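You operate a simulated robot arm through the tools that you are given. There is no shell and no other tool. Be economical: measure what you need, move in short steps, check, and stop when the job is done.

You are at the controls of a simulated two-armed robot. One attempt, no reset.

## Task
Take the lid off the blue lidded cup and lay it down on the top of the press bench. Switch the cabinet switch off. Press the reset key three times. Take the wooden brush and put it on the top of the printed cartons. Open the glass door, put the dark bowl on the low shelf behind the glass door and shut the door again. Take the white bowl and leave it on the top of the press bench. Take the black tin and leave it on the top of the display table. Push the right paper flap shut. Any order will do.

It is judged by the outcome, as a careful person would: the job done as asked, and still so three seconds after it is handed in. It fails if anything else is knocked over, pushed out of place, dropped, spilled or broken. A push-on lid holds only when it is set on centred and level and pressed home; a screw cap is set on level and turned clockwise until tight.

## Robot
Two 7-joint arms with two-finger grippers on one trunk, on a base that drives. Base frame: it is fixed to the floor where the robot stands at the start and does not move with it; the origin is under the middle of the robot, x ahead of it, y to its left, z up; the surface under the hand at the start is at about z = 0.85. Units: m, degrees, N and s.
The left shoulder is at the start at [0.078, 0.151, 0.988], the right one opposite. With the tool pointing down near the work surface each hand reaches from about 0.24 to 0.78 m from the robot's upright axis, wherever it stands, measured 20 degrees to its own side. Places, roughly: black tin [-1, 1, 0.75]; blue lidded cup (8x8x6 cm) [0.5, 0.1, 0.9]; cabinet switch [0.4, 0.5, 0.8]; dark bowl (11x11x5 cm) [-0.7, 1, 0.9]; glass door [0.4, 0.6, 1.3]; low shelf behind the glass door [0.7, 0.6, 0.9]; reset key [-0.4, 1.1, 0.9]; right paper flap [0.5, -1.1, 0.9]; top of the display table [-1, -0.5, 0.8]; top of the press bench [0.6, -0.8, 0.8]; top of the printed cartons [0.4, -4.4, 0.9]; white bowl (11x11x5 cm) [-0.9, 1, 0.9]; wooden brush (3x3x15 cm) [-1.5, -5, 1]. Payload 2.54 kg a hand.
The TCP of each hand is the grasp point between the finger pads, 0.03 m short of the fingertips. In the tool frame z runs along the fingers and y along their closing line. Largest opening 0.116 m; the body of the gripper starts 0.095 m behind the TCP.
Orientation is that of the tool frame in the base frame, as [roll, pitch, yaw] about the fixed x, y, z axes, in that order (R = Rz(yaw) Ry(pitch) Rx(roll)). With the fingers straight down and closing along the base's y, the tool's x points along the base's -x, its y along +y and its z along -z.

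## Interface
- The arms move only by the tool send_rows. It takes "left_plan", "right_plan" or both (then of equal length, played together; a hand with none holds still); each is one flat list of numbers, 7 for each row, row after row: the shift along the tool's x, y, z in m, then the turn, a rotation vector about the tool's x, y, z in degrees, then the finger opening in m, from 0 to 0.116. In form: [dx, dy, dz, wx, wy, wz, gripper, dx, dy, dz, wx, wy, wz, gripper, ...]. A call has 1 to 12 rows; each row is the pose to reach, as a shift and turn from the pose commanded when the call began, along the tool's axes at that moment. Each row takes 0.2 s and may step no farther than 0.05 m and 8.6 degrees from the row before; otherwise, or with a gripper value out of range, the whole call is refused. A pose out of reach is approached as far as the arm can. The call stops where the force on the tool passes 40 N (or 10 N more than at its start, if that is more) or the arm is blocked; 0.2 s more then pass. Each finger travels about 0.072 m/s and halts on what it meets, pressing with about 25 N; the grip force reading is that of the motor and also rises with nothing between the fingers. The clock runs only during rows and for 0.2 s after the last one: add rows that repeat a pose to give the fingers time. The reply holds the time, the measured pose of the TCP, the force on the tool along the base axes, the opening and the grip force, in the units named above and with some noise, with the torque about the TCP (base axes, N m) and any sound that the robot's microphone picked up.
- Cameras (640 x 400 px; columns grow to the right, rows downward): "scene" is now at [0.1513, -0.0273, 1.0917]; the picture's right is [-0.32, -0.95, 0.00], its down [-0.69, 0.24, -0.69] and it looks along [0.65, -0.22, -0.73] (base axes); focal length 214 px, centre (320, 200). "left" rides on the left gripper at [0.069, 0.015, -0.122] in its tool frame; the picture's right is [-0.21, 0.98, 0.00], its down [-0.83, -0.18, -0.53] and it looks along [-0.52, -0.11, 0.85] (tool axes); focal length 251 px, centre (320, 200). "right" rides on the right gripper at [0.069, -0.015, -0.122] in its tool frame; the picture's right is [0.21, 0.98, 0.00], its down [-0.83, 0.18, -0.53] and it looks along [-0.52, 0.11, 0.85] (tool axes); focal length 251 px, centre (320, 200). There is no depth. A picture from a camera that has moved, and an enlarged one, comes with that camera's place and axes in the base frame and with its lens. The place of the scene camera against the robot may be out by one fixed shift of up to 0.012 m in any direction.
- grab_frame(camera): a new picture of that camera. The clock stands still meanwhile.
- lift_body(by): slides the trunk up (or, below 0, down) by that many m; the arms and the scene camera ride with it, the base frame stays. It gives what a move gives, with no picture.
- drive_base(legs): drives the robot by 1 to 6 legs, each [ahead, left, turn to the left] in m, m and degrees, along the robot's own axes; the way and the turn of a leg run together, so that a leg with both is an arc; at most 1.5 m and 180 degrees a leg. The arms and the cameras ride along, it lands a little off, and it stops where it bumps. It gives what a move gives.
- aim_head(pan, tilt): turns the head with the scene camera to pan (to the left, within 80 degrees either way) and tilt (down, from -29 to 69), counted from straight ahead of the robot. It gives what a move gives.
- zoom(camera, box): a new picture of the part [left, top, right, bottom] of that camera's present view, enlarged. The clock stands still meanwhile.
- close_job(): hands the job in; it is judged then, once.

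Work in short steps. Places have to be worked out from the pictures, the camera data and where the tool is seen: move nearer, look again, correct. Check each grasp and each placing, and mend what went wrong. You have 207 turns and 202 pictures in all, those below and enlarged ones among them. Open the grippers and draw the arms clear of the work before you hand the job in, unless the task says otherwise.

The tools are called after ">>>" as a command line: name --argument value ..., lists and objects as JSON in quotes. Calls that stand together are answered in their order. send_rows: Moves the arms, as the interface text tells. Its arguments: {"type":"object","properties":{"left_plan":{"type":"array","items":{"type":"number"}},"right_plan":{"type":"array","items":{"type":"number"}}},"required":[]} The other tools are called the same way: lift_body (by) slides the trunk up or down; drive_base (legs) drives the base; aim_head (pan, tilt) turns the head that bears the scene camera; grab_frame (camera) takes a picture; zoom (camera, box) takes an enlarged picture of a part of a camera's view; close_job () hands the job in.

At the start:

```text
time: 0.0
left_ee_pos: [0.2668, 0.4008, 0.9994]
left_orientation: [179.9, 0.1, 179.9]
left_contact_force: [-0.3, 0.7, 0.3]
left_ft_torque: [-0.03, 0.02, -0.02]
left_gripper_width: 0.1163
left_grasp_force: 0.1
right_ee_pos: [0.4742, 0.0793, 1.0011]
right_orientation: [-180.0, 0.0, -180.0]
right_contact_force: [-0.5, 1.0, -0.8]
right_ft_torque: [0.0, -0.01, -0.01]
right_gripper_width: 0.1161
right_grasp_force: 0.1
trunk travel left (down, up): [-0.225, 0.064]
robot x, y, heading: [0.0009, -0.0007, 0.0]
head pan, tilt: [-18.9, 46.7]
```

scene: 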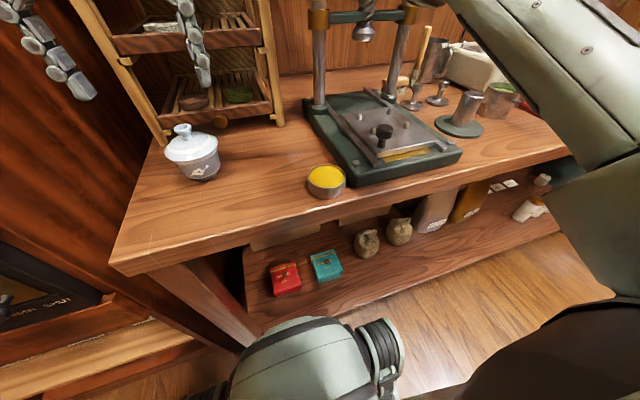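
right: 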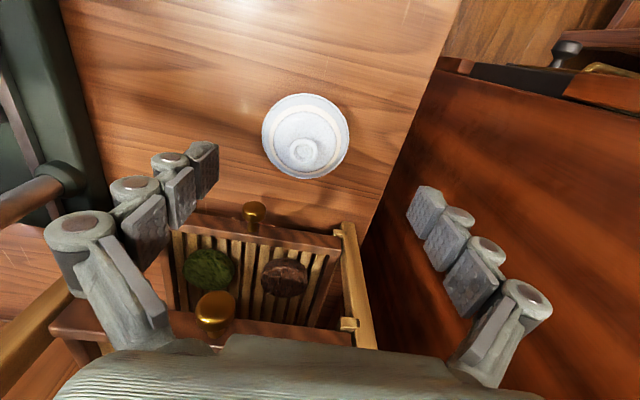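
left: 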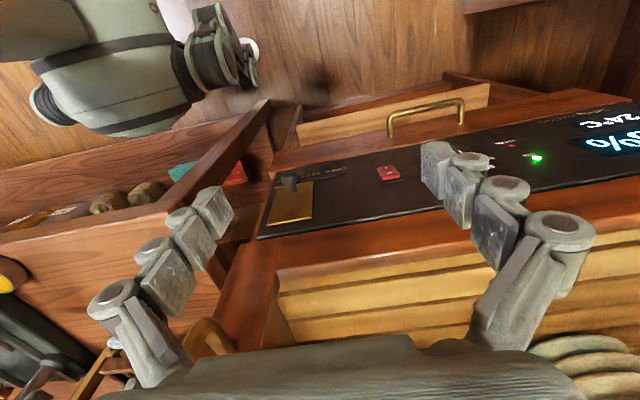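

I'll survey first: the cup is ahead and the cabinet is to the left. I'll start by aiming the head left.

>>> aim_head --pan 50 --tilt 20

>>> grab_frame --camera "scene"

>>> aim_head --pan -55 --tilt 20

>>> grab_frame --camera "scene"

>>> aim_head --pan 10 --tilt 35

>>> grab_frame --camera "scene"

```text
time: 1.4
left_ee_pos: [0.2648, 0.4016, 0.9995]
left_orientation: [180.0, 0.1, -179.9]
left_contact_force: [0.3, -0.8, 0.2]
left_ft_torque: [-0.01, 0.05, 0.0]
left_gripper_width: 0.1159
left_grasp_force: 0.1
right_ee_pos: [0.4747, 0.0796, 1.0001]
right_orientation: [180.0, 0.1, -180.0]
right_contact_force: [0.3, 0.0, -0.1]
right_ft_torque: [0.01, 0.02, 0.03]
right_gripper_width: 0.1157
right_grasp_force: 0.0
trunk travel left (down, up): [-0.225, 0.064]
robot x, y, heading: [0.0005, 0.0014, -0.3]
head pan, tilt: [50.0, 20.0]
```

```text
198 pictures are left
camera scene: at [0.1356, 0.0699, 1.1328], right [0.77, -0.64, 0.0], down [-0.22, -0.26, -0.94], along [0.6, 0.72, -0.34], focal length 214 px, centre (320, 200)
```

scene: 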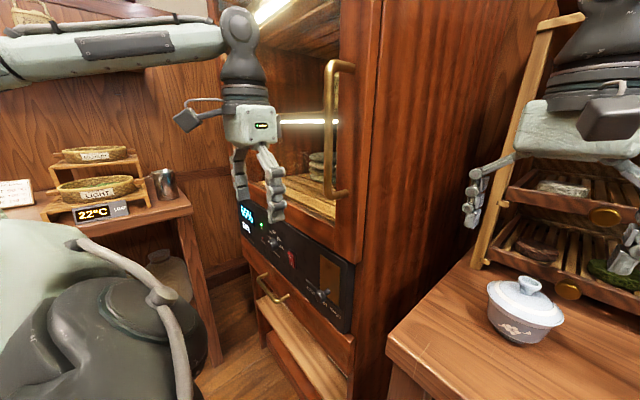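

```text
time: 3.2
left_ee_pos: [0.2652, 0.4005, 0.9994]
left_orientation: [179.9, 0.1, -180.0]
left_contact_force: [0.6, 0.0, 0.3]
left_ft_torque: [0.01, 0.01, -0.01]
left_gripper_width: 0.1159
left_grasp_force: 0.1
right_ee_pos: [0.4747, 0.0802, 0.9998]
right_orientation: [-179.9, 0.0, 180.0]
right_contact_force: [-0.3, 0.0, 0.2]
right_ft_torque: [0.0, -0.02, 0.01]
right_gripper_width: 0.116
right_grasp_force: 0.0
trunk travel left (down, up): [-0.225, 0.064]
robot x, y, heading: [0.0025, 0.0025, -0.0]
head pan, tilt: [-55.0, 20.0]
```

```text
197 pictures are left
camera scene: at [0.1292, -0.0776, 1.1328], right [-0.82, -0.57, 0.0], down [-0.2, 0.28, -0.94], along [0.54, -0.77, -0.34], focal length 214 px, centre (320, 200)
```

scene: 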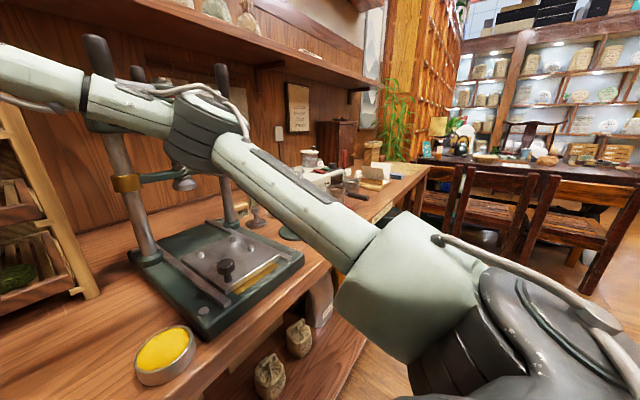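

```text
time: 4.6
left_ee_pos: [0.2662, 0.4007, 1.0002]
left_orientation: [-180.0, 0.1, -180.0]
left_contact_force: [0.6, 0.9, 0.3]
left_ft_torque: [-0.01, 0.04, 0.04]
left_gripper_width: 0.1161
left_grasp_force: 0.1
right_ee_pos: [0.4754, 0.0801, 1.0011]
right_orientation: [-180.0, 0.1, -180.0]
right_contact_force: [0.9, -0.4, 0.0]
right_ft_torque: [0.0, 0.0, 0.02]
right_gripper_width: 0.1159
right_grasp_force: 0.1
trunk travel left (down, up): [-0.225, 0.064]
robot x, y, heading: [0.0003, 0.0011, 0.1]
head pan, tilt: [10.0, 35.0]
```

```text
196 pictures are left
camera scene: at [0.1624, 0.0138, 1.109], right [0.17, -0.98, 0.0], down [-0.56, -0.1, -0.82], along [0.81, 0.14, -0.57], focal length 214 px, centre (320, 200)
```

scene: 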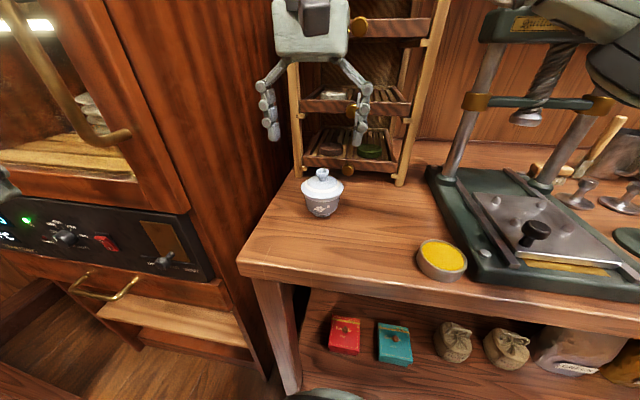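

Knob of the lid is judged near [0.481, 0.066, 0.94]. I'll look closely before grasping.

>>> zoom --camera "scene" --box '[270, 150, 370, 230]'

>>> zoom --camera "right" --box '[240, 70, 370, 200]'

```text
5.00 times, centred on (320, 190) of scene
camera zoom: at [0.1624, 0.0138, 1.109], right [0.17, -0.98, 0.0], down [-0.56, -0.1, -0.82], along [0.81, 0.14, -0.57], focal length 1072 px, centre (320, 250)
```

zoom: 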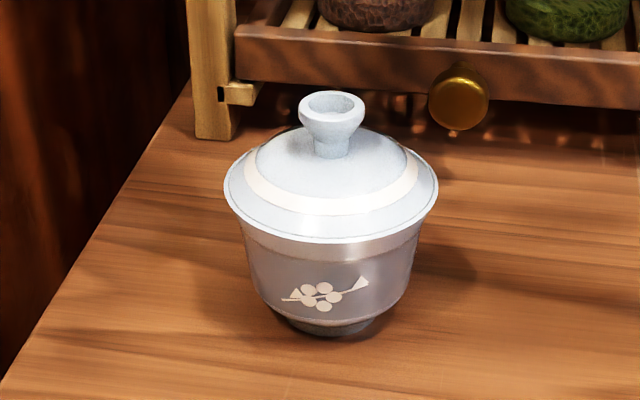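

```text
3.08 times, centred on (305, 135) of right
camera zoom: at [0.4057, 0.0648, 1.1226], right [-0.21, 0.98, 0.0], down [0.83, 0.18, 0.53], along [0.52, 0.12, -0.85], focal length 774 px, centre (366, 400)
```

zoom: 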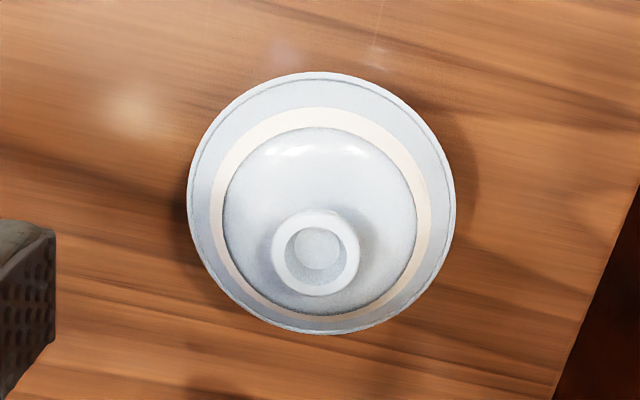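

Close-ups put the knob top around [0.475, 0.067, 0.945]. I lower partway with the right hand, partly closing, and check.

>>> send_rows --right_plan '[-0.001, -0.012, 0.02, 0, 0, 0, 0.08, -0.001, -0.012, 0.035, 0, 0, 0, 0.06, -0.001, -0.012, 0.035, 0, 0, 0, 0.05]'

>>> grab_frame --camera "right"

>>> zoom --camera "scene" --box '[240, 90, 400, 230]'

```text
time: 5.4
left_ee_pos: [0.2653, 0.4016, 1.0]
left_orientation: [179.8, 0.1, 179.9]
left_contact_force: [0.4, 0.7, 0.0]
left_ft_torque: [0.04, -0.02, 0.01]
left_gripper_width: 0.116
left_grasp_force: 0.1
right_ee_pos: [0.4757, 0.0681, 0.9658]
right_orientation: [-180.0, 0.0, -180.0]
right_contact_force: [-0.9, 0.3, 0.0]
right_ft_torque: [-0.01, 0.01, 0.02]
right_gripper_width: 0.0496
right_grasp_force: 0.1
trunk travel left (down, up): [-0.225, 0.064]
robot x, y, heading: [0.002, 0.0009, -0.1]
head pan, tilt: [10.0, 35.0]
```

```text
193 pictures are left
camera right: at [0.4069, 0.0525, 1.0875], right [-0.21, 0.98, 0.0], down [0.83, 0.18, 0.53], along [0.52, 0.11, -0.85], focal length 251 px, centre (320, 200)
```

right: 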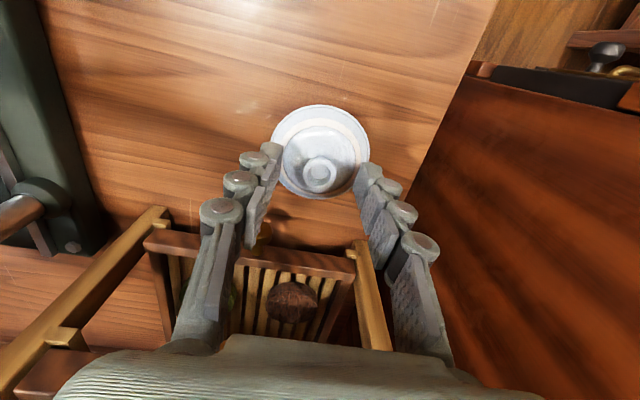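

```text
2.86 times, centred on (320, 160) of scene
camera zoom: at [0.1624, 0.0139, 1.109], right [0.17, -0.98, 0.0], down [-0.56, -0.1, -0.82], along [0.81, 0.14, -0.57], focal length 613 px, centre (320, 314)
```

zoom: 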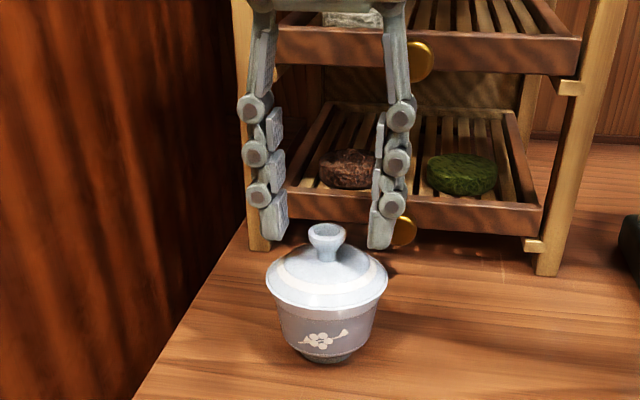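

The knob is centred between the fingers and its top is a little above the tips. Lowering 12 mm and closing.

>>> send_rows --right_plan '[0.002, 0, 0.006, 0, 0, 0, 0.05, 0.002, 0, 0.012, 0, 0, 0, 0.05, 0.002, 0, 0.012, 0, 0, 0, 0.02, 0.002, 0, 0.012, 0, 0, 0, 0.0, 0.002, 0, 0.012, 0, 0, 0, 0.0, 0.002, 0, 0.012, 0, 0, 0, 0.0]'

>>> zoom --camera "scene" --box '[240, 90, 400, 230]'

```text
time: 6.8
left_ee_pos: [0.2654, 0.4015, 1.0]
left_orientation: [180.0, 0.0, 179.9]
left_contact_force: [-0.1, 0.0, 0.2]
left_ft_torque: [-0.02, -0.03, 0.02]
left_gripper_width: 0.1162
left_grasp_force: 0.0
right_ee_pos: [0.4747, 0.0681, 0.9528]
right_orientation: [-180.0, 0.1, -180.0]
right_contact_force: [0.4, 0.2, 0.4]
right_ft_torque: [0.04, -0.02, 0.01]
right_gripper_width: 0.0217
right_grasp_force: 25.1
trunk travel left (down, up): [-0.225, 0.064]
robot x, y, heading: [0.0013, -0.0023, -0.1]
head pan, tilt: [10.0, 35.0]
heard: snap
```

```text
2.86 times, centred on (320, 160) of scene
camera zoom: at [0.1625, 0.0139, 1.1089], right [0.17, -0.98, 0.0], down [-0.56, -0.1, -0.82], along [0.81, 0.14, -0.57], focal length 613 px, centre (320, 314)
```

zoom: 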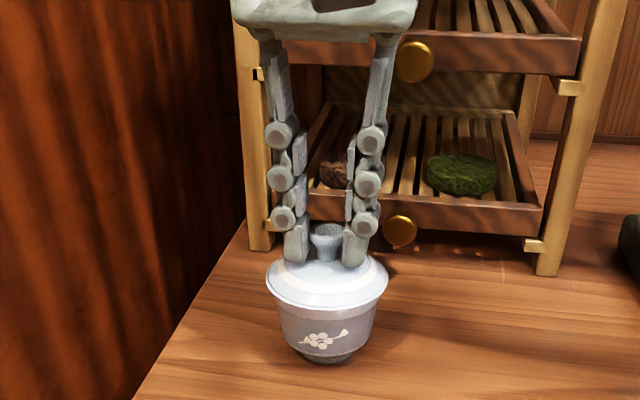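

Knob is gripped (22 mm). Lifting straight up 3 cm slowly and checking whether the cup stays.

>>> send_rows --right_plan '[0, 0, -0.004, 0, 0, 0, 0, 0, 0, -0.01, 0, 0, 0, 0, 0, 0, -0.018, 0, 0, 0, 0, 0, 0, -0.03, 0, 0, 0, 0]'

>>> zoom --camera "scene" --box '[240, 90, 400, 230]'

```text
time: 7.8
left_ee_pos: [0.2657, 0.4016, 0.9994]
left_orientation: [179.9, 0.2, -180.0]
left_contact_force: [0.0, -1.2, -0.2]
left_ft_torque: [0.0, 0.01, 0.01]
left_gripper_width: 0.1161
left_grasp_force: 0.0
right_ee_pos: [0.4727, 0.068, 0.9843]
right_orientation: [-180.0, 0.0, -179.8]
right_contact_force: [-0.1, -0.4, -0.5]
right_ft_torque: [0.0, -0.02, 0.0]
right_gripper_width: 0.0215
right_grasp_force: 24.6
trunk travel left (down, up): [-0.225, 0.064]
robot x, y, heading: [-0.0031, 0.0009, -0.2]
head pan, tilt: [10.0, 35.0]
```

```text
2.86 times, centred on (320, 160) of scene
camera zoom: at [0.1624, 0.0139, 1.109], right [0.17, -0.98, 0.0], down [-0.56, -0.1, -0.82], along [0.81, 0.14, -0.57], focal length 613 px, centre (320, 314)
```

zoom: 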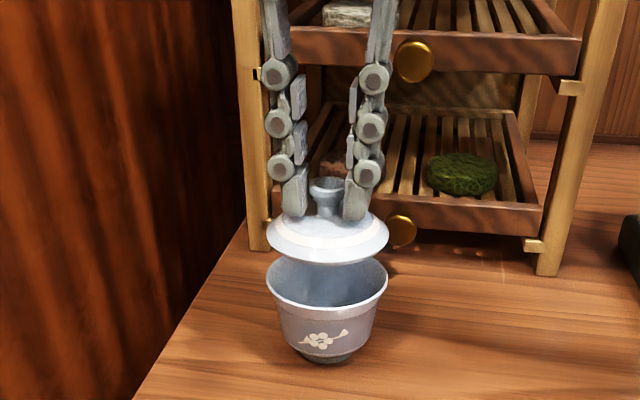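

The lid came off and the cup stayed. I'll raise a bit more and carry it to the free spot near [0.41, -0.02] on the bench, clear of cup and powder dish.

>>> send_rows --right_plan '[0, 0, -0.03, 0, 0, 0, 0, 0.03, -0.03, -0.03, 0, 0, 0, 0, 0.05, -0.06, -0.03, 0, 0, 0, 0, 0.062, -0.09, -0.03, 0, 0, 0, 0, 0.062, -0.09, 0.0, 0, 0, 0, 0, 0.062, -0.09, 0.02, 0, 0, 0, 0]'

>>> grab_frame --camera "scene"

```text
time: 9.2
left_ee_pos: [0.2661, 0.4013, 1.0003]
left_orientation: [179.9, 0.0, -180.0]
left_contact_force: [0.0, -0.4, 0.4]
left_ft_torque: [-0.01, -0.01, 0.0]
left_gripper_width: 0.116
left_grasp_force: 0.2
right_ee_pos: [0.4127, -0.0224, 0.9626]
right_orientation: [180.0, 0.0, 180.0]
right_contact_force: [0.3, -0.1, -1.4]
right_ft_torque: [0.01, 0.02, 0.02]
right_gripper_width: 0.0216
right_grasp_force: 25.1
trunk travel left (down, up): [-0.225, 0.064]
robot x, y, heading: [0.0051, -0.0015, -0.1]
head pan, tilt: [10.0, 35.0]
```

```text
189 pictures are left
camera scene: at [0.1626, 0.0139, 1.109], right [0.17, -0.98, 0.0], down [-0.56, -0.1, -0.82], along [0.81, 0.14, -0.57], focal length 214 px, centre (320, 200)
```

scene: 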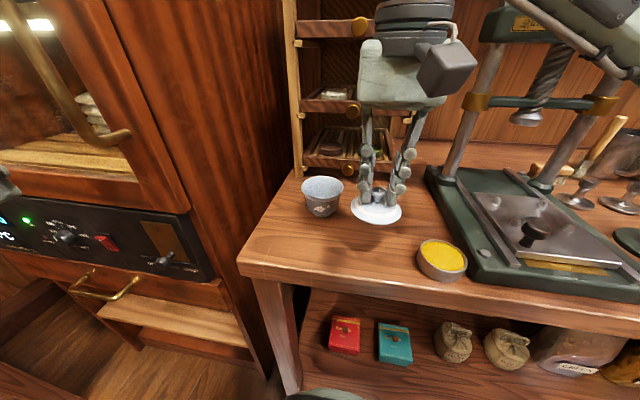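

Position is clear. Lowering in small steps until contact.

>>> send_rows --right_plan '[0, 0, 0.015, 0, 0, 0, 0, 0, 0, 0.03, 0, 0, 0, 0, 0, 0, 0.036, 0, 0, 0, 0, 0, 0, 0.04, 0, 0, 0, 0]'

>>> zoom --camera "scene" --box '[280, 140, 480, 300]'

```text
time: 10.2
left_ee_pos: [0.2658, 0.4018, 1.0003]
left_orientation: [179.8, 0.0, -180.0]
left_contact_force: [0.0, -0.2, 0.7]
left_ft_torque: [0.01, 0.02, 0.02]
left_gripper_width: 0.1159
left_grasp_force: 0.0
right_ee_pos: [0.4121, -0.0225, 0.9229]
right_orientation: [-180.0, 0.0, -180.0]
right_contact_force: [-0.3, 0.6, -0.1]
right_ft_torque: [-0.01, 0.01, 0.01]
right_gripper_width: 0.0218
right_grasp_force: 25.1
trunk travel left (down, up): [-0.225, 0.064]
robot x, y, heading: [0.0009, -0.0009, 0.0]
head pan, tilt: [10.0, 35.0]
```

```text
2.50 times, centred on (380, 220) of scene
camera zoom: at [0.1625, 0.0139, 1.109], right [0.17, -0.98, 0.0], down [-0.56, -0.1, -0.82], along [0.81, 0.14, -0.57], focal length 536 px, centre (170, 150)
```

zoom: 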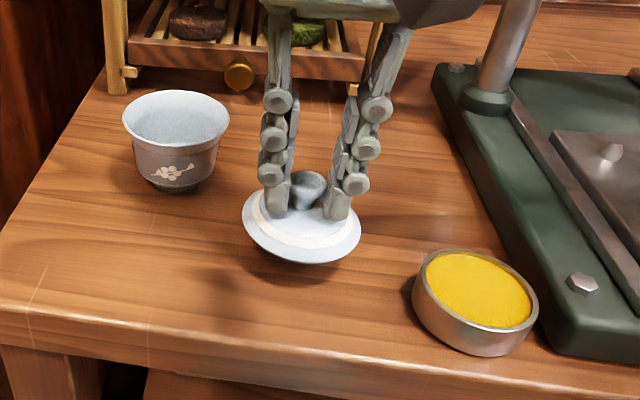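

Still above the surface by the shadow; lowering more in small steps.

>>> send_rows --right_plan '[0, 0, 0.004, 0, 0, 0, 0, 0, 0, 0.008, 0, 0, 0, 0, 0, 0, 0.012, 0, 0, 0, 0]'

>>> zoom --camera "scene" --box '[280, 140, 480, 300]'

```text
time: 11.0
left_ee_pos: [0.2665, 0.4014, 0.9998]
left_orientation: [179.8, 0.1, 180.0]
left_contact_force: [0.2, 0.0, 0.0]
left_ft_torque: [0.02, -0.03, -0.02]
left_gripper_width: 0.1162
left_grasp_force: 0.0
right_ee_pos: [0.412, -0.0214, 0.9114]
right_orientation: [-179.9, 0.0, -179.9]
right_contact_force: [-0.6, -0.1, 0.6]
right_ft_torque: [-0.03, 0.01, -0.02]
right_gripper_width: 0.0218
right_grasp_force: 25.3
trunk travel left (down, up): [-0.225, 0.064]
robot x, y, heading: [0.004, -0.0011, -0.1]
head pan, tilt: [10.0, 35.0]
```

```text
2.50 times, centred on (380, 220) of scene
camera zoom: at [0.1625, 0.0139, 1.109], right [0.17, -0.98, 0.0], down [-0.56, -0.1, -0.82], along [0.81, 0.14, -0.57], focal length 536 px, centre (170, 150)
```

zoom: 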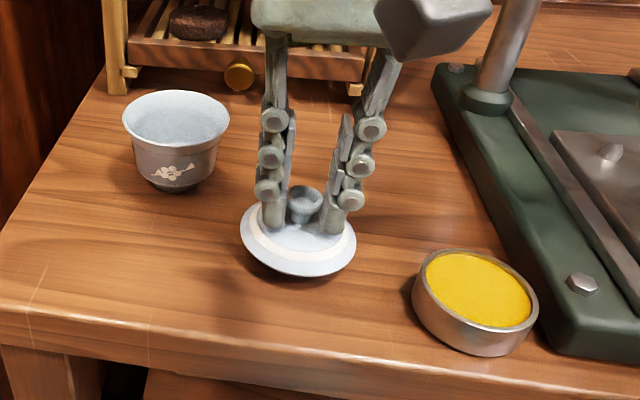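

Still a small gap; continuing down in fine steps to contact.

>>> send_rows --right_plan '[0, 0, 0.003, 0, 0, 0, 0, 0, 0, 0.006, 0, 0, 0, 0, 0, 0, 0.009, 0, 0, 0, 0, 0, 0, 0.012, 0, 0, 0, 0]'

>>> zoom --camera "scene" --box '[280, 140, 480, 300]'

```text
time: 12.0
left_ee_pos: [0.2653, 0.4008, 1.0]
left_orientation: [179.9, 0.1, 180.0]
left_contact_force: [0.5, 0.1, 0.4]
left_ft_torque: [-0.01, -0.03, -0.04]
left_gripper_width: 0.1163
left_grasp_force: 0.1
right_ee_pos: [0.4123, -0.0233, 0.8996]
right_orientation: [180.0, 0.1, -180.0]
right_contact_force: [-0.3, 0.8, 0.1]
right_ft_torque: [-0.01, 0.02, -0.01]
right_gripper_width: 0.0217
right_grasp_force: 25.1
trunk travel left (down, up): [-0.225, 0.064]
robot x, y, heading: [0.0006, -0.001, -0.0]
head pan, tilt: [10.0, 35.0]
```

```text
2.50 times, centred on (380, 220) of scene
camera zoom: at [0.1624, 0.0139, 1.109], right [0.17, -0.98, 0.0], down [-0.56, -0.1, -0.82], along [0.81, 0.14, -0.57], focal length 536 px, centre (170, 150)
```

zoom: 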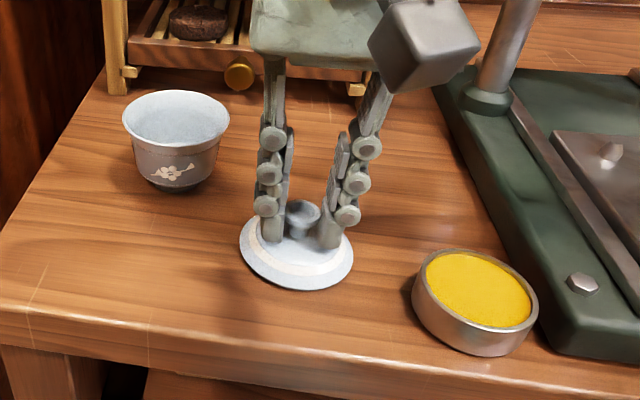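

Nearly down; a few more millimetres.

>>> send_rows --right_plan '[0, 0, 0.002, 0, 0, 0, 0, 0, 0, 0.004, 0, 0, 0, 0, 0, 0, 0.006, 0, 0, 0, 0, 0, 0, 0.008, 0, 0, 0, 0]'

>>> zoom --camera "scene" --box '[280, 140, 480, 300]'

```text
time: 13.0
left_ee_pos: [0.2654, 0.4016, 1.0009]
left_orientation: [179.8, 0.3, -180.0]
left_contact_force: [-0.2, 0.2, 0.5]
left_ft_torque: [-0.03, 0.01, -0.01]
left_gripper_width: 0.1161
left_grasp_force: 0.0
right_ee_pos: [0.4099, -0.0214, 0.8926]
right_orientation: [179.8, 0.4, -179.9]
right_contact_force: [5.3, -1.2, 33.3]
right_ft_torque: [-0.03, -0.22, -0.01]
right_gripper_width: 0.022
right_grasp_force: 25.1
trunk travel left (down, up): [-0.225, 0.064]
robot x, y, heading: [0.0031, 0.0018, 0.1]
head pan, tilt: [10.0, 35.0]
```

```text
2.50 times, centred on (380, 220) of scene
camera zoom: at [0.161, 0.0139, 1.1095], right [0.17, -0.98, 0.0], down [-0.56, -0.1, -0.82], along [0.81, 0.14, -0.57], focal length 536 px, centre (170, 150)
```

zoom: 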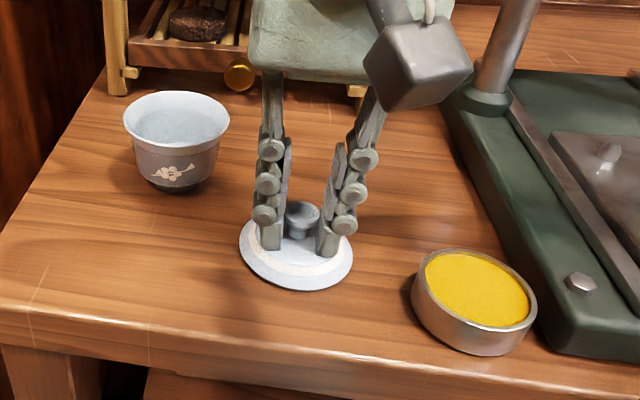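

Firm contact (33 N): the lid is on the bench. Relax 2 mm, open and rise.

>>> send_rows --right_plan '[0, 0, -0.003, 0, 0, 0, 0, 0, 0, -0.003, 0, 0, 0, 0.03, 0, 0, -0.003, 0, 0, 0, 0.05, 0, 0, -0.003, 0, 0, 0, 0.06, 0, 0, -0.04, 0, 0, 0, 0.06, 0, 0, -0.08, 0, 0, 0, 0.06, 0, 0, -0.11, 0, 0, 0, 0.06]'

>>> zoom --camera "scene" --box '[280, 140, 480, 300]'

>>> aim_head --pan 60 --tilt 35

>>> grab_frame --camera "scene"

```text
time: 14.6
left_ee_pos: [0.2664, 0.4024, 1.0004]
left_orientation: [179.9, 0.1, -180.0]
left_contact_force: [0.2, -0.1, -1.2]
left_ft_torque: [0.01, -0.01, -0.01]
left_gripper_width: 0.116
left_grasp_force: 0.0
right_ee_pos: [0.4133, -0.0229, 1.0015]
right_orientation: [-179.9, 0.1, 180.0]
right_contact_force: [0.7, -0.8, -0.2]
right_ft_torque: [-0.05, 0.0, -0.01]
right_gripper_width: 0.0599
right_grasp_force: 0.1
trunk travel left (down, up): [-0.225, 0.064]
robot x, y, heading: [0.0034, 0.0027, 0.2]
head pan, tilt: [10.0, 35.0]
```

```text
2.50 times, centred on (380, 220) of scene
camera zoom: at [0.1622, 0.0139, 1.1089], right [0.17, -0.98, 0.0], down [-0.56, -0.1, -0.82], along [0.81, 0.14, -0.57], focal length 536 px, centre (170, 150)
```

zoom: 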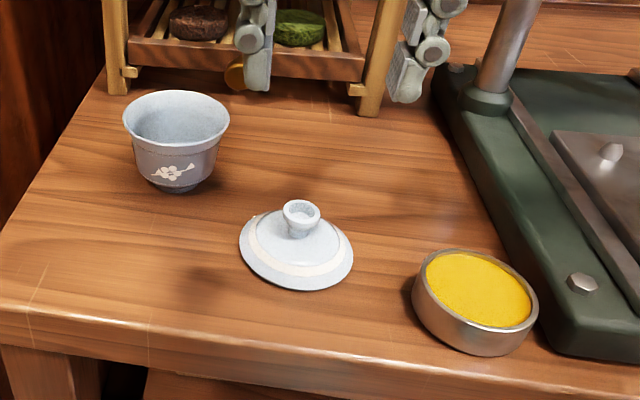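

```text
time: 15.8
left_ee_pos: [0.2671, 0.4017, 0.9999]
left_orientation: [179.8, 0.2, -180.0]
left_contact_force: [0.5, 0.1, 0.0]
left_ft_torque: [0.0, -0.02, 0.01]
left_gripper_width: 0.116
left_grasp_force: 0.1
right_ee_pos: [0.4154, -0.0216, 1.0003]
right_orientation: [-180.0, 0.0, 179.9]
right_contact_force: [-0.7, 0.3, 0.0]
right_ft_torque: [-0.03, 0.0, 0.0]
right_gripper_width: 0.0599
right_grasp_force: 0.1
trunk travel left (down, up): [-0.225, 0.064]
robot x, y, heading: [0.0017, -0.0004, -0.1]
head pan, tilt: [60.0, 35.0]
```

```text
183 pictures are left
camera scene: at [0.1198, 0.0748, 1.109], right [0.87, -0.5, 0.0], down [-0.29, -0.5, -0.82], along [0.41, 0.71, -0.57], focal length 214 px, centre (320, 200)
```

scene: 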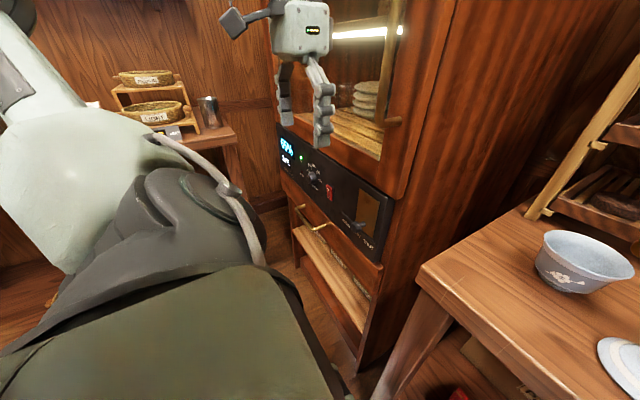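

Lid is laid level. Now the cabinet panel: zooming in on the switches and the door.

>>> zoom --camera "scene" --box '[260, 110, 400, 270]'

>>> zoom --camera "left" --box '[240, 80, 440, 260]'

```text
2.50 times, centred on (330, 190) of scene
camera zoom: at [0.1198, 0.0748, 1.109], right [0.87, -0.5, 0.0], down [-0.29, -0.5, -0.82], along [0.41, 0.71, -0.57], focal length 536 px, centre (295, 225)
```

zoom: 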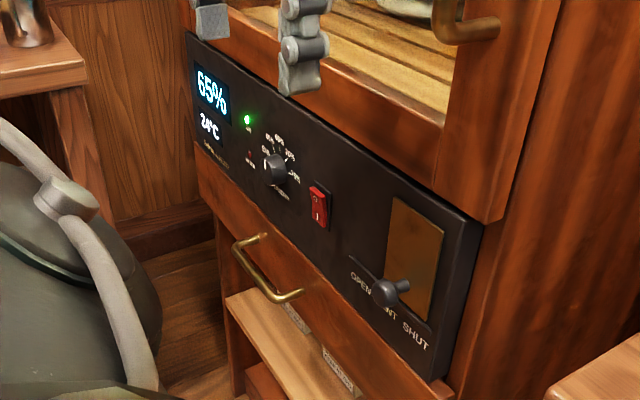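

```text
2.22 times, centred on (340, 170) of left
camera zoom: at [0.1982, 0.4159, 1.1222], right [0.21, 0.98, 0.0], down [0.83, -0.18, 0.53], along [0.52, -0.11, -0.85], focal length 559 px, centre (276, 267)
```

zoom: 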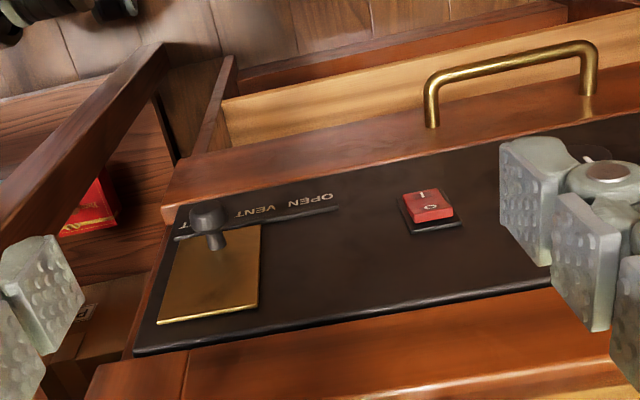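

The red rocker is at about [0.386, 0.484, 0.78]. I tilt the left hand ~60° forward, fingers closed, in front of the panel so that its camera faces it.

>>> send_rows --left_plan '[0.0, 0.012, 0.02, 0, -8.5, 0, 0.08, 0.005, 0.024, 0.04, 0, -17, 0, 0.06, 0.01, 0.036, 0.06, 0, -25.5, 0, 0.04, 0.015, 0.048, 0.08, 0, -34, 0, 0.02, 0.02, 0.06, 0.1, 0, -42.5, 0, 0, 0.026, 0.072, 0.12, 0, -51, 0, 0, 0.036, 0.083, 0.14, 0, -59, 0, 0, 0.036, 0.083, 0.14, 0, -59, 0, 0]'

>>> grab_frame --camera "left"

>>> grab_frame --camera "scene"

```text
time: 17.6
left_ee_pos: [0.2591, 0.5022, 0.9208]
left_orientation: [179.8, 59.0, 179.7]
left_contact_force: [-0.8, -0.1, -0.3]
left_ft_torque: [0.03, -0.01, 0.02]
left_gripper_width: 0.0001
left_grasp_force: 25.5
left hand out of reach, approached as far as the arm can: row 6, 7, 8
right_ee_pos: [0.4149, -0.0228, 1.0007]
right_orientation: [179.9, -0.1, 179.9]
right_contact_force: [-0.2, 0.0, -0.2]
right_ft_torque: [-0.03, 0.02, -0.01]
right_gripper_width: 0.0603
right_grasp_force: 0.1
trunk travel left (down, up): [-0.225, 0.064]
robot x, y, heading: [0.0054, -0.0004, 0.1]
head pan, tilt: [60.0, 35.0]
```

```text
180 pictures are left
camera left: at [0.1208, 0.5165, 0.9246], right [0.11, 0.98, 0.19], down [-0.03, -0.18, 0.98], along [0.99, -0.12, 0.01], focal length 251 px, centre (320, 200)
```

left: 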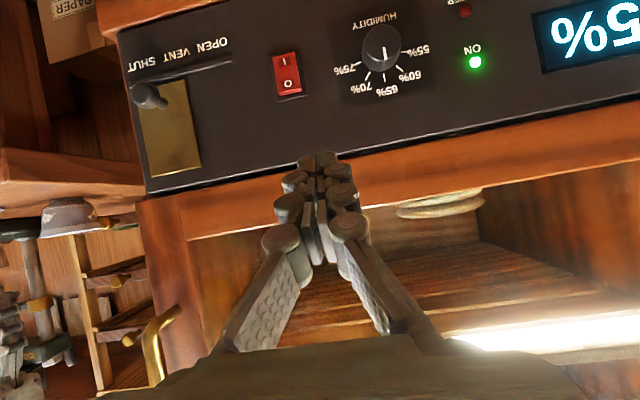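

```text
179 pictures are left
camera scene: at [0.1199, 0.0747, 1.109], right [0.87, -0.5, 0.0], down [-0.29, -0.5, -0.82], along [0.41, 0.71, -0.57], focal length 214 px, centre (320, 200)
```

scene: 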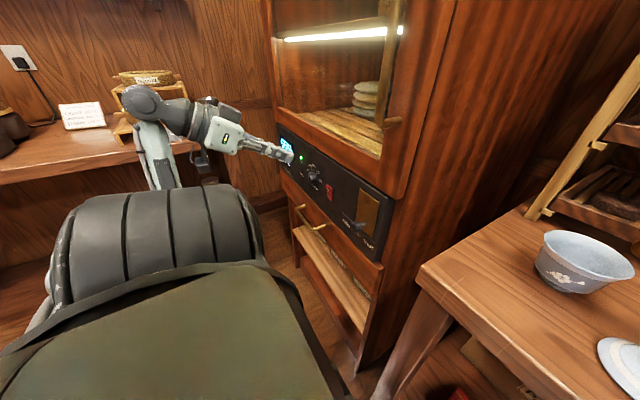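

The panel is in clear (upside-down) view. Zooming on the rocker to see its state.

>>> zoom --camera "left" --box '[255, 40, 325, 110]'

```text
5.71 times, centred on (290, 75) of left
camera zoom: at [0.1208, 0.5165, 0.9246], right [0.11, 0.98, 0.19], down [-0.03, -0.18, 0.98], along [0.99, -0.12, 0.01], focal length 1437 px, centre (491, 914)
```

zoom: 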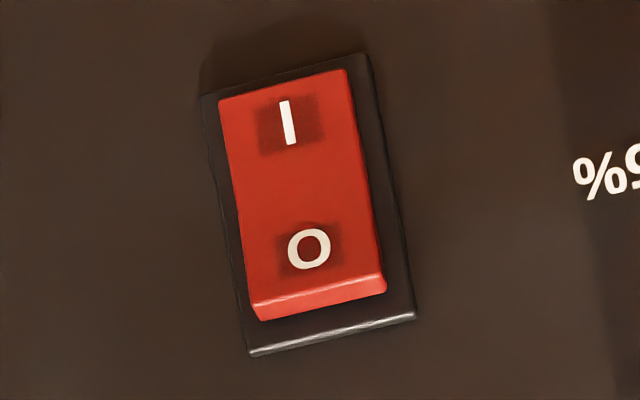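

It is ON (O side, the upper one, stands proud at ≈[0.37, 0.476, 0.803]). I raise the right hand clear, then lower the trunk to give the left arm reach.

>>> send_rows --right_plan '[0.03, 0, -0.04, 0, 0, 0, 0.06, 0.06, 0, -0.08, 0, 0, 0, 0.06, 0.08, 0, -0.11, 0, 0, 0, 0.06]'

>>> lift_body --by -0.09

>>> grab_frame --camera "left"

```text
time: 18.4
left_ee_pos: [0.2585, 0.5027, 0.921]
left_orientation: [179.9, 58.9, 179.9]
left_contact_force: [0.5, 0.8, -0.4]
left_ft_torque: [-0.01, -0.01, -0.01]
left_gripper_width: 0.0
left_grasp_force: 25.0
right_ee_pos: [0.3326, -0.0242, 1.1099]
right_orientation: [180.0, 0.1, 180.0]
right_contact_force: [1.4, 0.0, 1.1]
right_ft_torque: [0.03, -0.03, 0.02]
right_gripper_width: 0.0599
right_grasp_force: 0.1
trunk travel left (down, up): [-0.225, 0.064]
robot x, y, heading: [0.0018, -0.0023, 0.4]
head pan, tilt: [60.0, 35.0]
```

```text
time: 19.6
left_ee_pos: [0.2586, 0.5022, 0.8298]
left_orientation: [179.8, 59.0, 179.9]
left_contact_force: [0.3, 0.0, -0.6]
left_ft_torque: [-0.03, -0.01, 0.0]
left_gripper_width: 0.0004
left_grasp_force: 25.1
right_ee_pos: [0.3336, -0.0237, 1.0196]
right_orientation: [180.0, 0.0, -179.9]
right_contact_force: [0.0, 0.1, 0.1]
right_ft_torque: [0.01, -0.04, 0.01]
right_gripper_width: 0.06
right_grasp_force: 0.1
trunk travel left (down, up): [-0.135, 0.154]
robot x, y, heading: [0.0024, 0.0027, -0.2]
head pan, tilt: [60.0, 35.0]
```

```text
177 pictures are left
camera left: at [0.1205, 0.5164, 0.8347], right [0.11, 0.98, 0.19], down [-0.03, -0.18, 0.98], along [0.99, -0.11, 0.01], focal length 251 px, centre (320, 200)
```

left: 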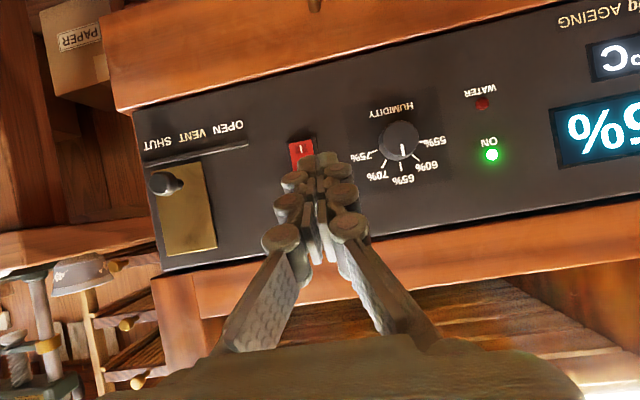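

Refined O half at ≈[0.37, 0.476, 0.806]. Moving the closed fingertips in front of it.

>>> send_rows --left_plan '[-0.004, -0.01, 0.02, 0, 0, 0, 0, -0.01, -0.02, 0.04, 0, 0, 0, 0, -0.0155, -0.026, 0.06, 0, 0, 0, 0]'

>>> grab_frame --camera "left"

>>> zoom --camera "scene" --box '[220, 60, 420, 220]'

```text
time: 20.4
left_ee_pos: [0.322, 0.4764, 0.8163]
left_orientation: [179.9, 59.6, 179.9]
left_contact_force: [0.3, 0.3, -4.5]
left_ft_torque: [-0.03, -0.37, -0.02]
left_gripper_width: 0.0001
left_grasp_force: 24.9
left hand out of reach, approached as far as the arm can: row 1, 2
right_ee_pos: [0.333, -0.0241, 1.0198]
right_orientation: [-180.0, -0.1, 180.0]
right_contact_force: [-0.5, -0.1, -0.3]
right_ft_torque: [-0.01, -0.01, -0.02]
right_gripper_width: 0.0602
right_grasp_force: 0.1
trunk travel left (down, up): [-0.135, 0.154]
robot x, y, heading: [-0.0008, -0.0021, -0.0]
head pan, tilt: [60.0, 35.0]
```

```text
176 pictures are left
camera left: at [0.183, 0.4898, 0.8187], right [0.11, 0.98, 0.19], down [-0.04, -0.18, 0.98], along [0.99, -0.12, 0.02], focal length 251 px, centre (320, 200)
```

left: 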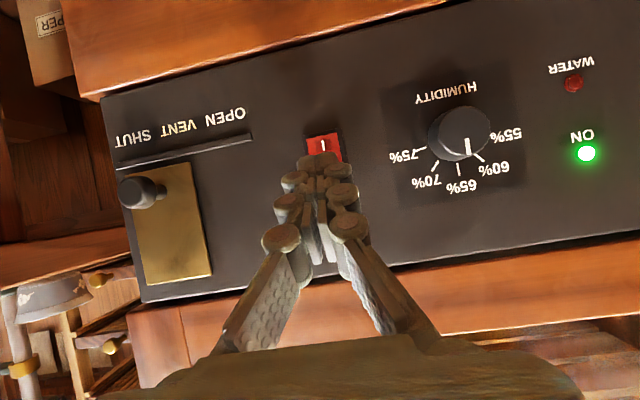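

```text
2.50 times, centred on (320, 140) of scene
camera zoom: at [0.1198, 0.0749, 1.0189], right [0.87, -0.5, 0.0], down [-0.29, -0.5, -0.82], along [0.41, 0.71, -0.57], focal length 536 px, centre (320, 350)
```

zoom: 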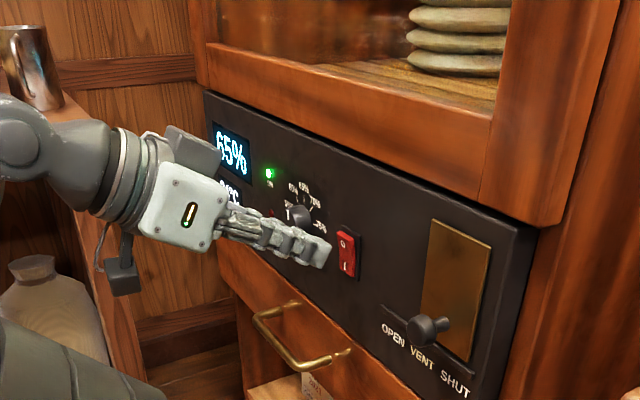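

Aligned laterally. Pressing along +x in small steps, retreating after.

>>> send_rows --left_plan '[-0.0052, 0, 0.0086, 0, 0, 0, 0, -0.0093, 0, 0.0154, 0, 0, 0, 0, -0.0124, 0, 0.0206, 0, 0, 0, 0, -0.0144, 0, 0.024, 0, 0, 0, 0]'

>>> grab_frame --camera "left"

>>> zoom --camera "scene" --box '[220, 60, 420, 220]'

```text
time: 21.4
left_ee_pos: [0.3432, 0.4755, 0.8122]
left_orientation: [179.9, 58.7, -180.0]
left_contact_force: [-26.5, -5.1, 1.6]
left_ft_torque: [0.14, 0.16, -0.17]
left_gripper_width: 0.0061
left_grasp_force: 28.8
right_ee_pos: [0.3307, -0.0238, 1.0194]
right_orientation: [180.0, 0.1, -179.9]
right_contact_force: [-0.6, 0.9, 0.1]
right_ft_torque: [0.03, 0.01, -0.02]
right_gripper_width: 0.06
right_grasp_force: 0.1
trunk travel left (down, up): [-0.135, 0.154]
robot x, y, heading: [0.0005, -0.0006, 0.1]
head pan, tilt: [60.0, 35.0]
```

```text
174 pictures are left
camera left: at [0.2049, 0.4901, 0.817], right [0.11, 0.98, 0.18], down [-0.03, -0.18, 0.98], along [0.99, -0.11, 0.01], focal length 251 px, centre (320, 200)
```

left: 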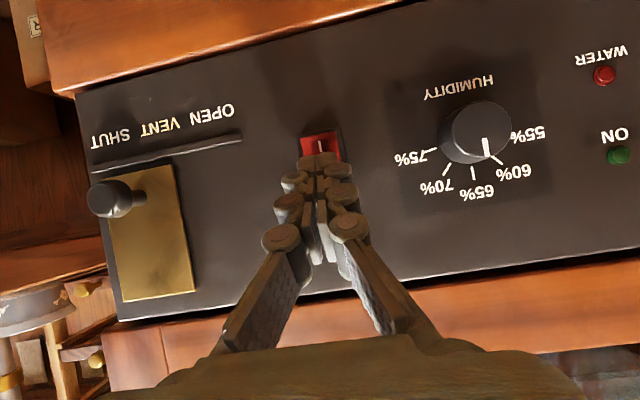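

```text
2.50 times, centred on (320, 140) of scene
camera zoom: at [0.1176, 0.0746, 1.0192], right [0.87, -0.5, 0.0], down [-0.28, -0.5, -0.82], along [0.41, 0.71, -0.57], focal length 536 px, centre (320, 350)
```

zoom: 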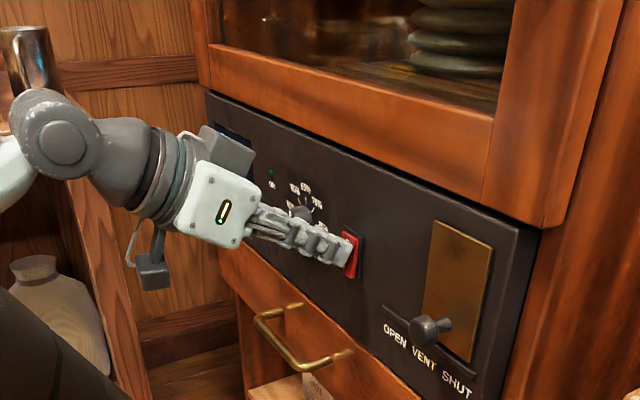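

Switch is off (LED and display dark). Retreating, then looking at the glass door.

>>> send_rows --left_plan '[0.015, 0, -0.025, 0, 0, 0, 0, 0.03, 0, -0.05, 0, 0, 0, 0, 0.04, 0, -0.075, 0, 0, 0, 0]'

>>> lift_body --by 0.15

>>> aim_head --pan 55 --tilt 0

>>> grab_frame --camera "scene"

>>> grab_frame --camera "left"

```text
time: 22.2
left_ee_pos: [0.2654, 0.4773, 0.8334]
left_orientation: [179.9, 58.6, 179.8]
left_contact_force: [0.2, 0.2, -0.4]
left_ft_torque: [-0.05, 0.01, 0.01]
left_gripper_width: 0.0
left_grasp_force: 28.4
left hand out of reach, approached as far as the arm can: row 1, 2, 3
right_ee_pos: [0.3337, -0.0235, 1.0196]
right_orientation: [-180.0, 0.1, -180.0]
right_contact_force: [-0.3, 0.9, 0.0]
right_ft_torque: [-0.01, 0.03, 0.0]
right_gripper_width: 0.06
right_grasp_force: 0.1
trunk travel left (down, up): [-0.135, 0.154]
robot x, y, heading: [-0.0022, 0.0001, 0.0]
head pan, tilt: [60.0, 35.0]
```

```text
time: 24.0
left_ee_pos: [0.264, 0.4769, 0.9842]
left_orientation: [179.8, 58.8, 179.8]
left_contact_force: [-0.2, 0.2, -0.1]
left_ft_torque: [-0.03, 0.02, 0.02]
left_gripper_width: 0.0002
left_grasp_force: 28.4
right_ee_pos: [0.3326, -0.0235, 1.1684]
right_orientation: [179.9, 0.0, 180.0]
right_contact_force: [0.5, -1.0, 0.3]
right_ft_torque: [0.03, 0.04, 0.01]
right_gripper_width: 0.06
right_grasp_force: 0.2
trunk travel left (down, up): [-0.285, 0.004]
robot x, y, heading: [0.0026, -0.0019, -0.2]
head pan, tilt: [60.0, 35.0]
```

```text
time: 25.0
left_ee_pos: [0.2648, 0.4772, 0.9845]
left_orientation: [179.9, 58.9, 179.8]
left_contact_force: [-0.6, -0.5, 0.7]
left_ft_torque: [0.02, -0.02, 0.05]
left_gripper_width: 0.0
left_grasp_force: 28.7
right_ee_pos: [0.332, -0.0233, 1.1682]
right_orientation: [180.0, 0.0, -180.0]
right_contact_force: [0.2, 0.3, -0.4]
right_ft_torque: [0.01, 0.02, 0.0]
right_gripper_width: 0.06
right_grasp_force: 0.1
trunk travel left (down, up): [-0.285, 0.004]
robot x, y, heading: [-0.0021, -0.0007, 0.1]
head pan, tilt: [55.0, 0.0]
```

```text
172 pictures are left
camera scene: at [0.1273, 0.0724, 1.225], right [0.82, -0.57, 0.0], down [0.0, 0.0, -1.0], along [0.57, 0.82, 0.0], focal length 214 px, centre (320, 200)
```

scene: 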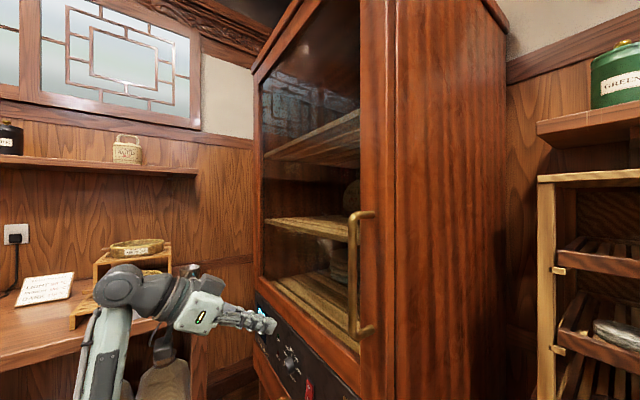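

```text
171 pictures are left
camera left: at [0.126, 0.4921, 0.9886], right [0.11, 0.98, 0.18], down [-0.03, -0.18, 0.98], along [0.99, -0.12, 0.01], focal length 251 px, centre (320, 200)
```

left: 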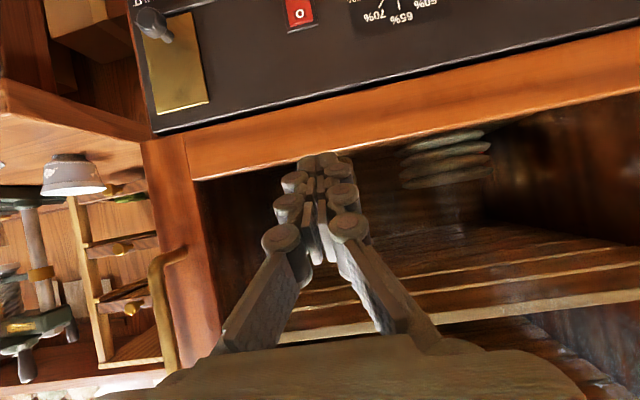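

Handle is a vertical bar at ≈(0.345, 0.30), z 1.03–1.20; hinge on the left near y 0.87. I back the robot off for room and look at the desk on the left as well.

>>> drive_base --legs '[[-0.3, 0.05, 0]]'

>>> grab_frame --camera "scene"

>>> aim_head --pan 80 --tilt 25

>>> grab_frame --camera "scene"

```text
time: 27.0
left_ee_pos: [-0.0323, 0.5278, 0.9854]
left_orientation: [179.9, 58.8, 179.7]
left_contact_force: [-0.9, 0.0, 0.6]
left_ft_torque: [0.0, -0.02, 0.01]
left_gripper_width: 0.0
left_grasp_force: 28.4
right_ee_pos: [0.0345, 0.026, 1.1699]
right_orientation: [-179.9, 0.0, 179.9]
right_contact_force: [-0.1, -0.1, 0.1]
right_ft_torque: [0.0, 0.0, 0.01]
right_gripper_width: 0.0604
right_grasp_force: 0.1
trunk travel left (down, up): [-0.285, 0.004]
robot x, y, heading: [-0.3003, 0.0547, 0.0]
head pan, tilt: [55.0, 0.0]
```

```text
170 pictures are left
camera scene: at [-0.1717, 0.1236, 1.2252], right [0.82, -0.58, 0.0], down [0.0, 0.0, -1.0], along [0.58, 0.82, 0.0], focal length 214 px, centre (320, 200)
```

scene: 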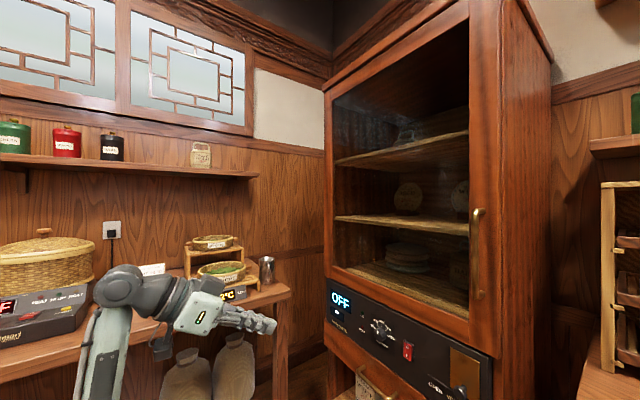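

```text
time: 27.9
left_ee_pos: [-0.0321, 0.5282, 0.9839]
left_orientation: [179.9, 58.7, 179.7]
left_contact_force: [0.9, -0.7, 0.3]
left_ft_torque: [-0.01, 0.01, -0.02]
left_gripper_width: 0.0001
left_grasp_force: 28.5
right_ee_pos: [0.0347, 0.0261, 1.1698]
right_orientation: [-180.0, 0.0, -179.9]
right_contact_force: [-0.1, -0.6, -0.9]
right_ft_torque: [-0.02, 0.03, -0.02]
right_gripper_width: 0.0605
right_grasp_force: 0.1
trunk travel left (down, up): [-0.285, 0.004]
robot x, y, heading: [-0.2969, 0.049, -0.0]
head pan, tilt: [80.0, 25.0]
```

```text
169 pictures are left
camera scene: at [-0.2068, 0.1406, 1.1848], right [0.98, -0.18, 0.0], down [-0.07, -0.42, -0.91], along [0.16, 0.89, -0.42], focal length 214 px, centre (320, 200)
```

scene: 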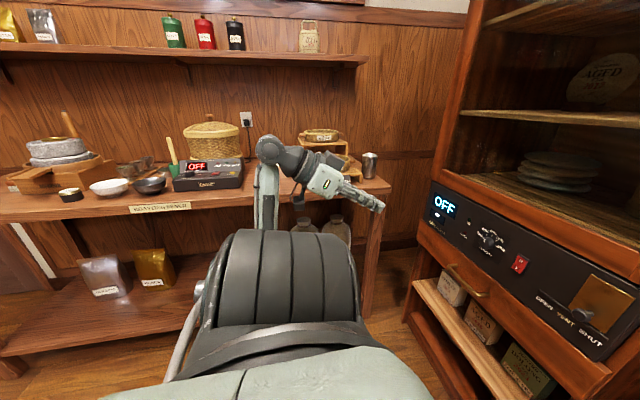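

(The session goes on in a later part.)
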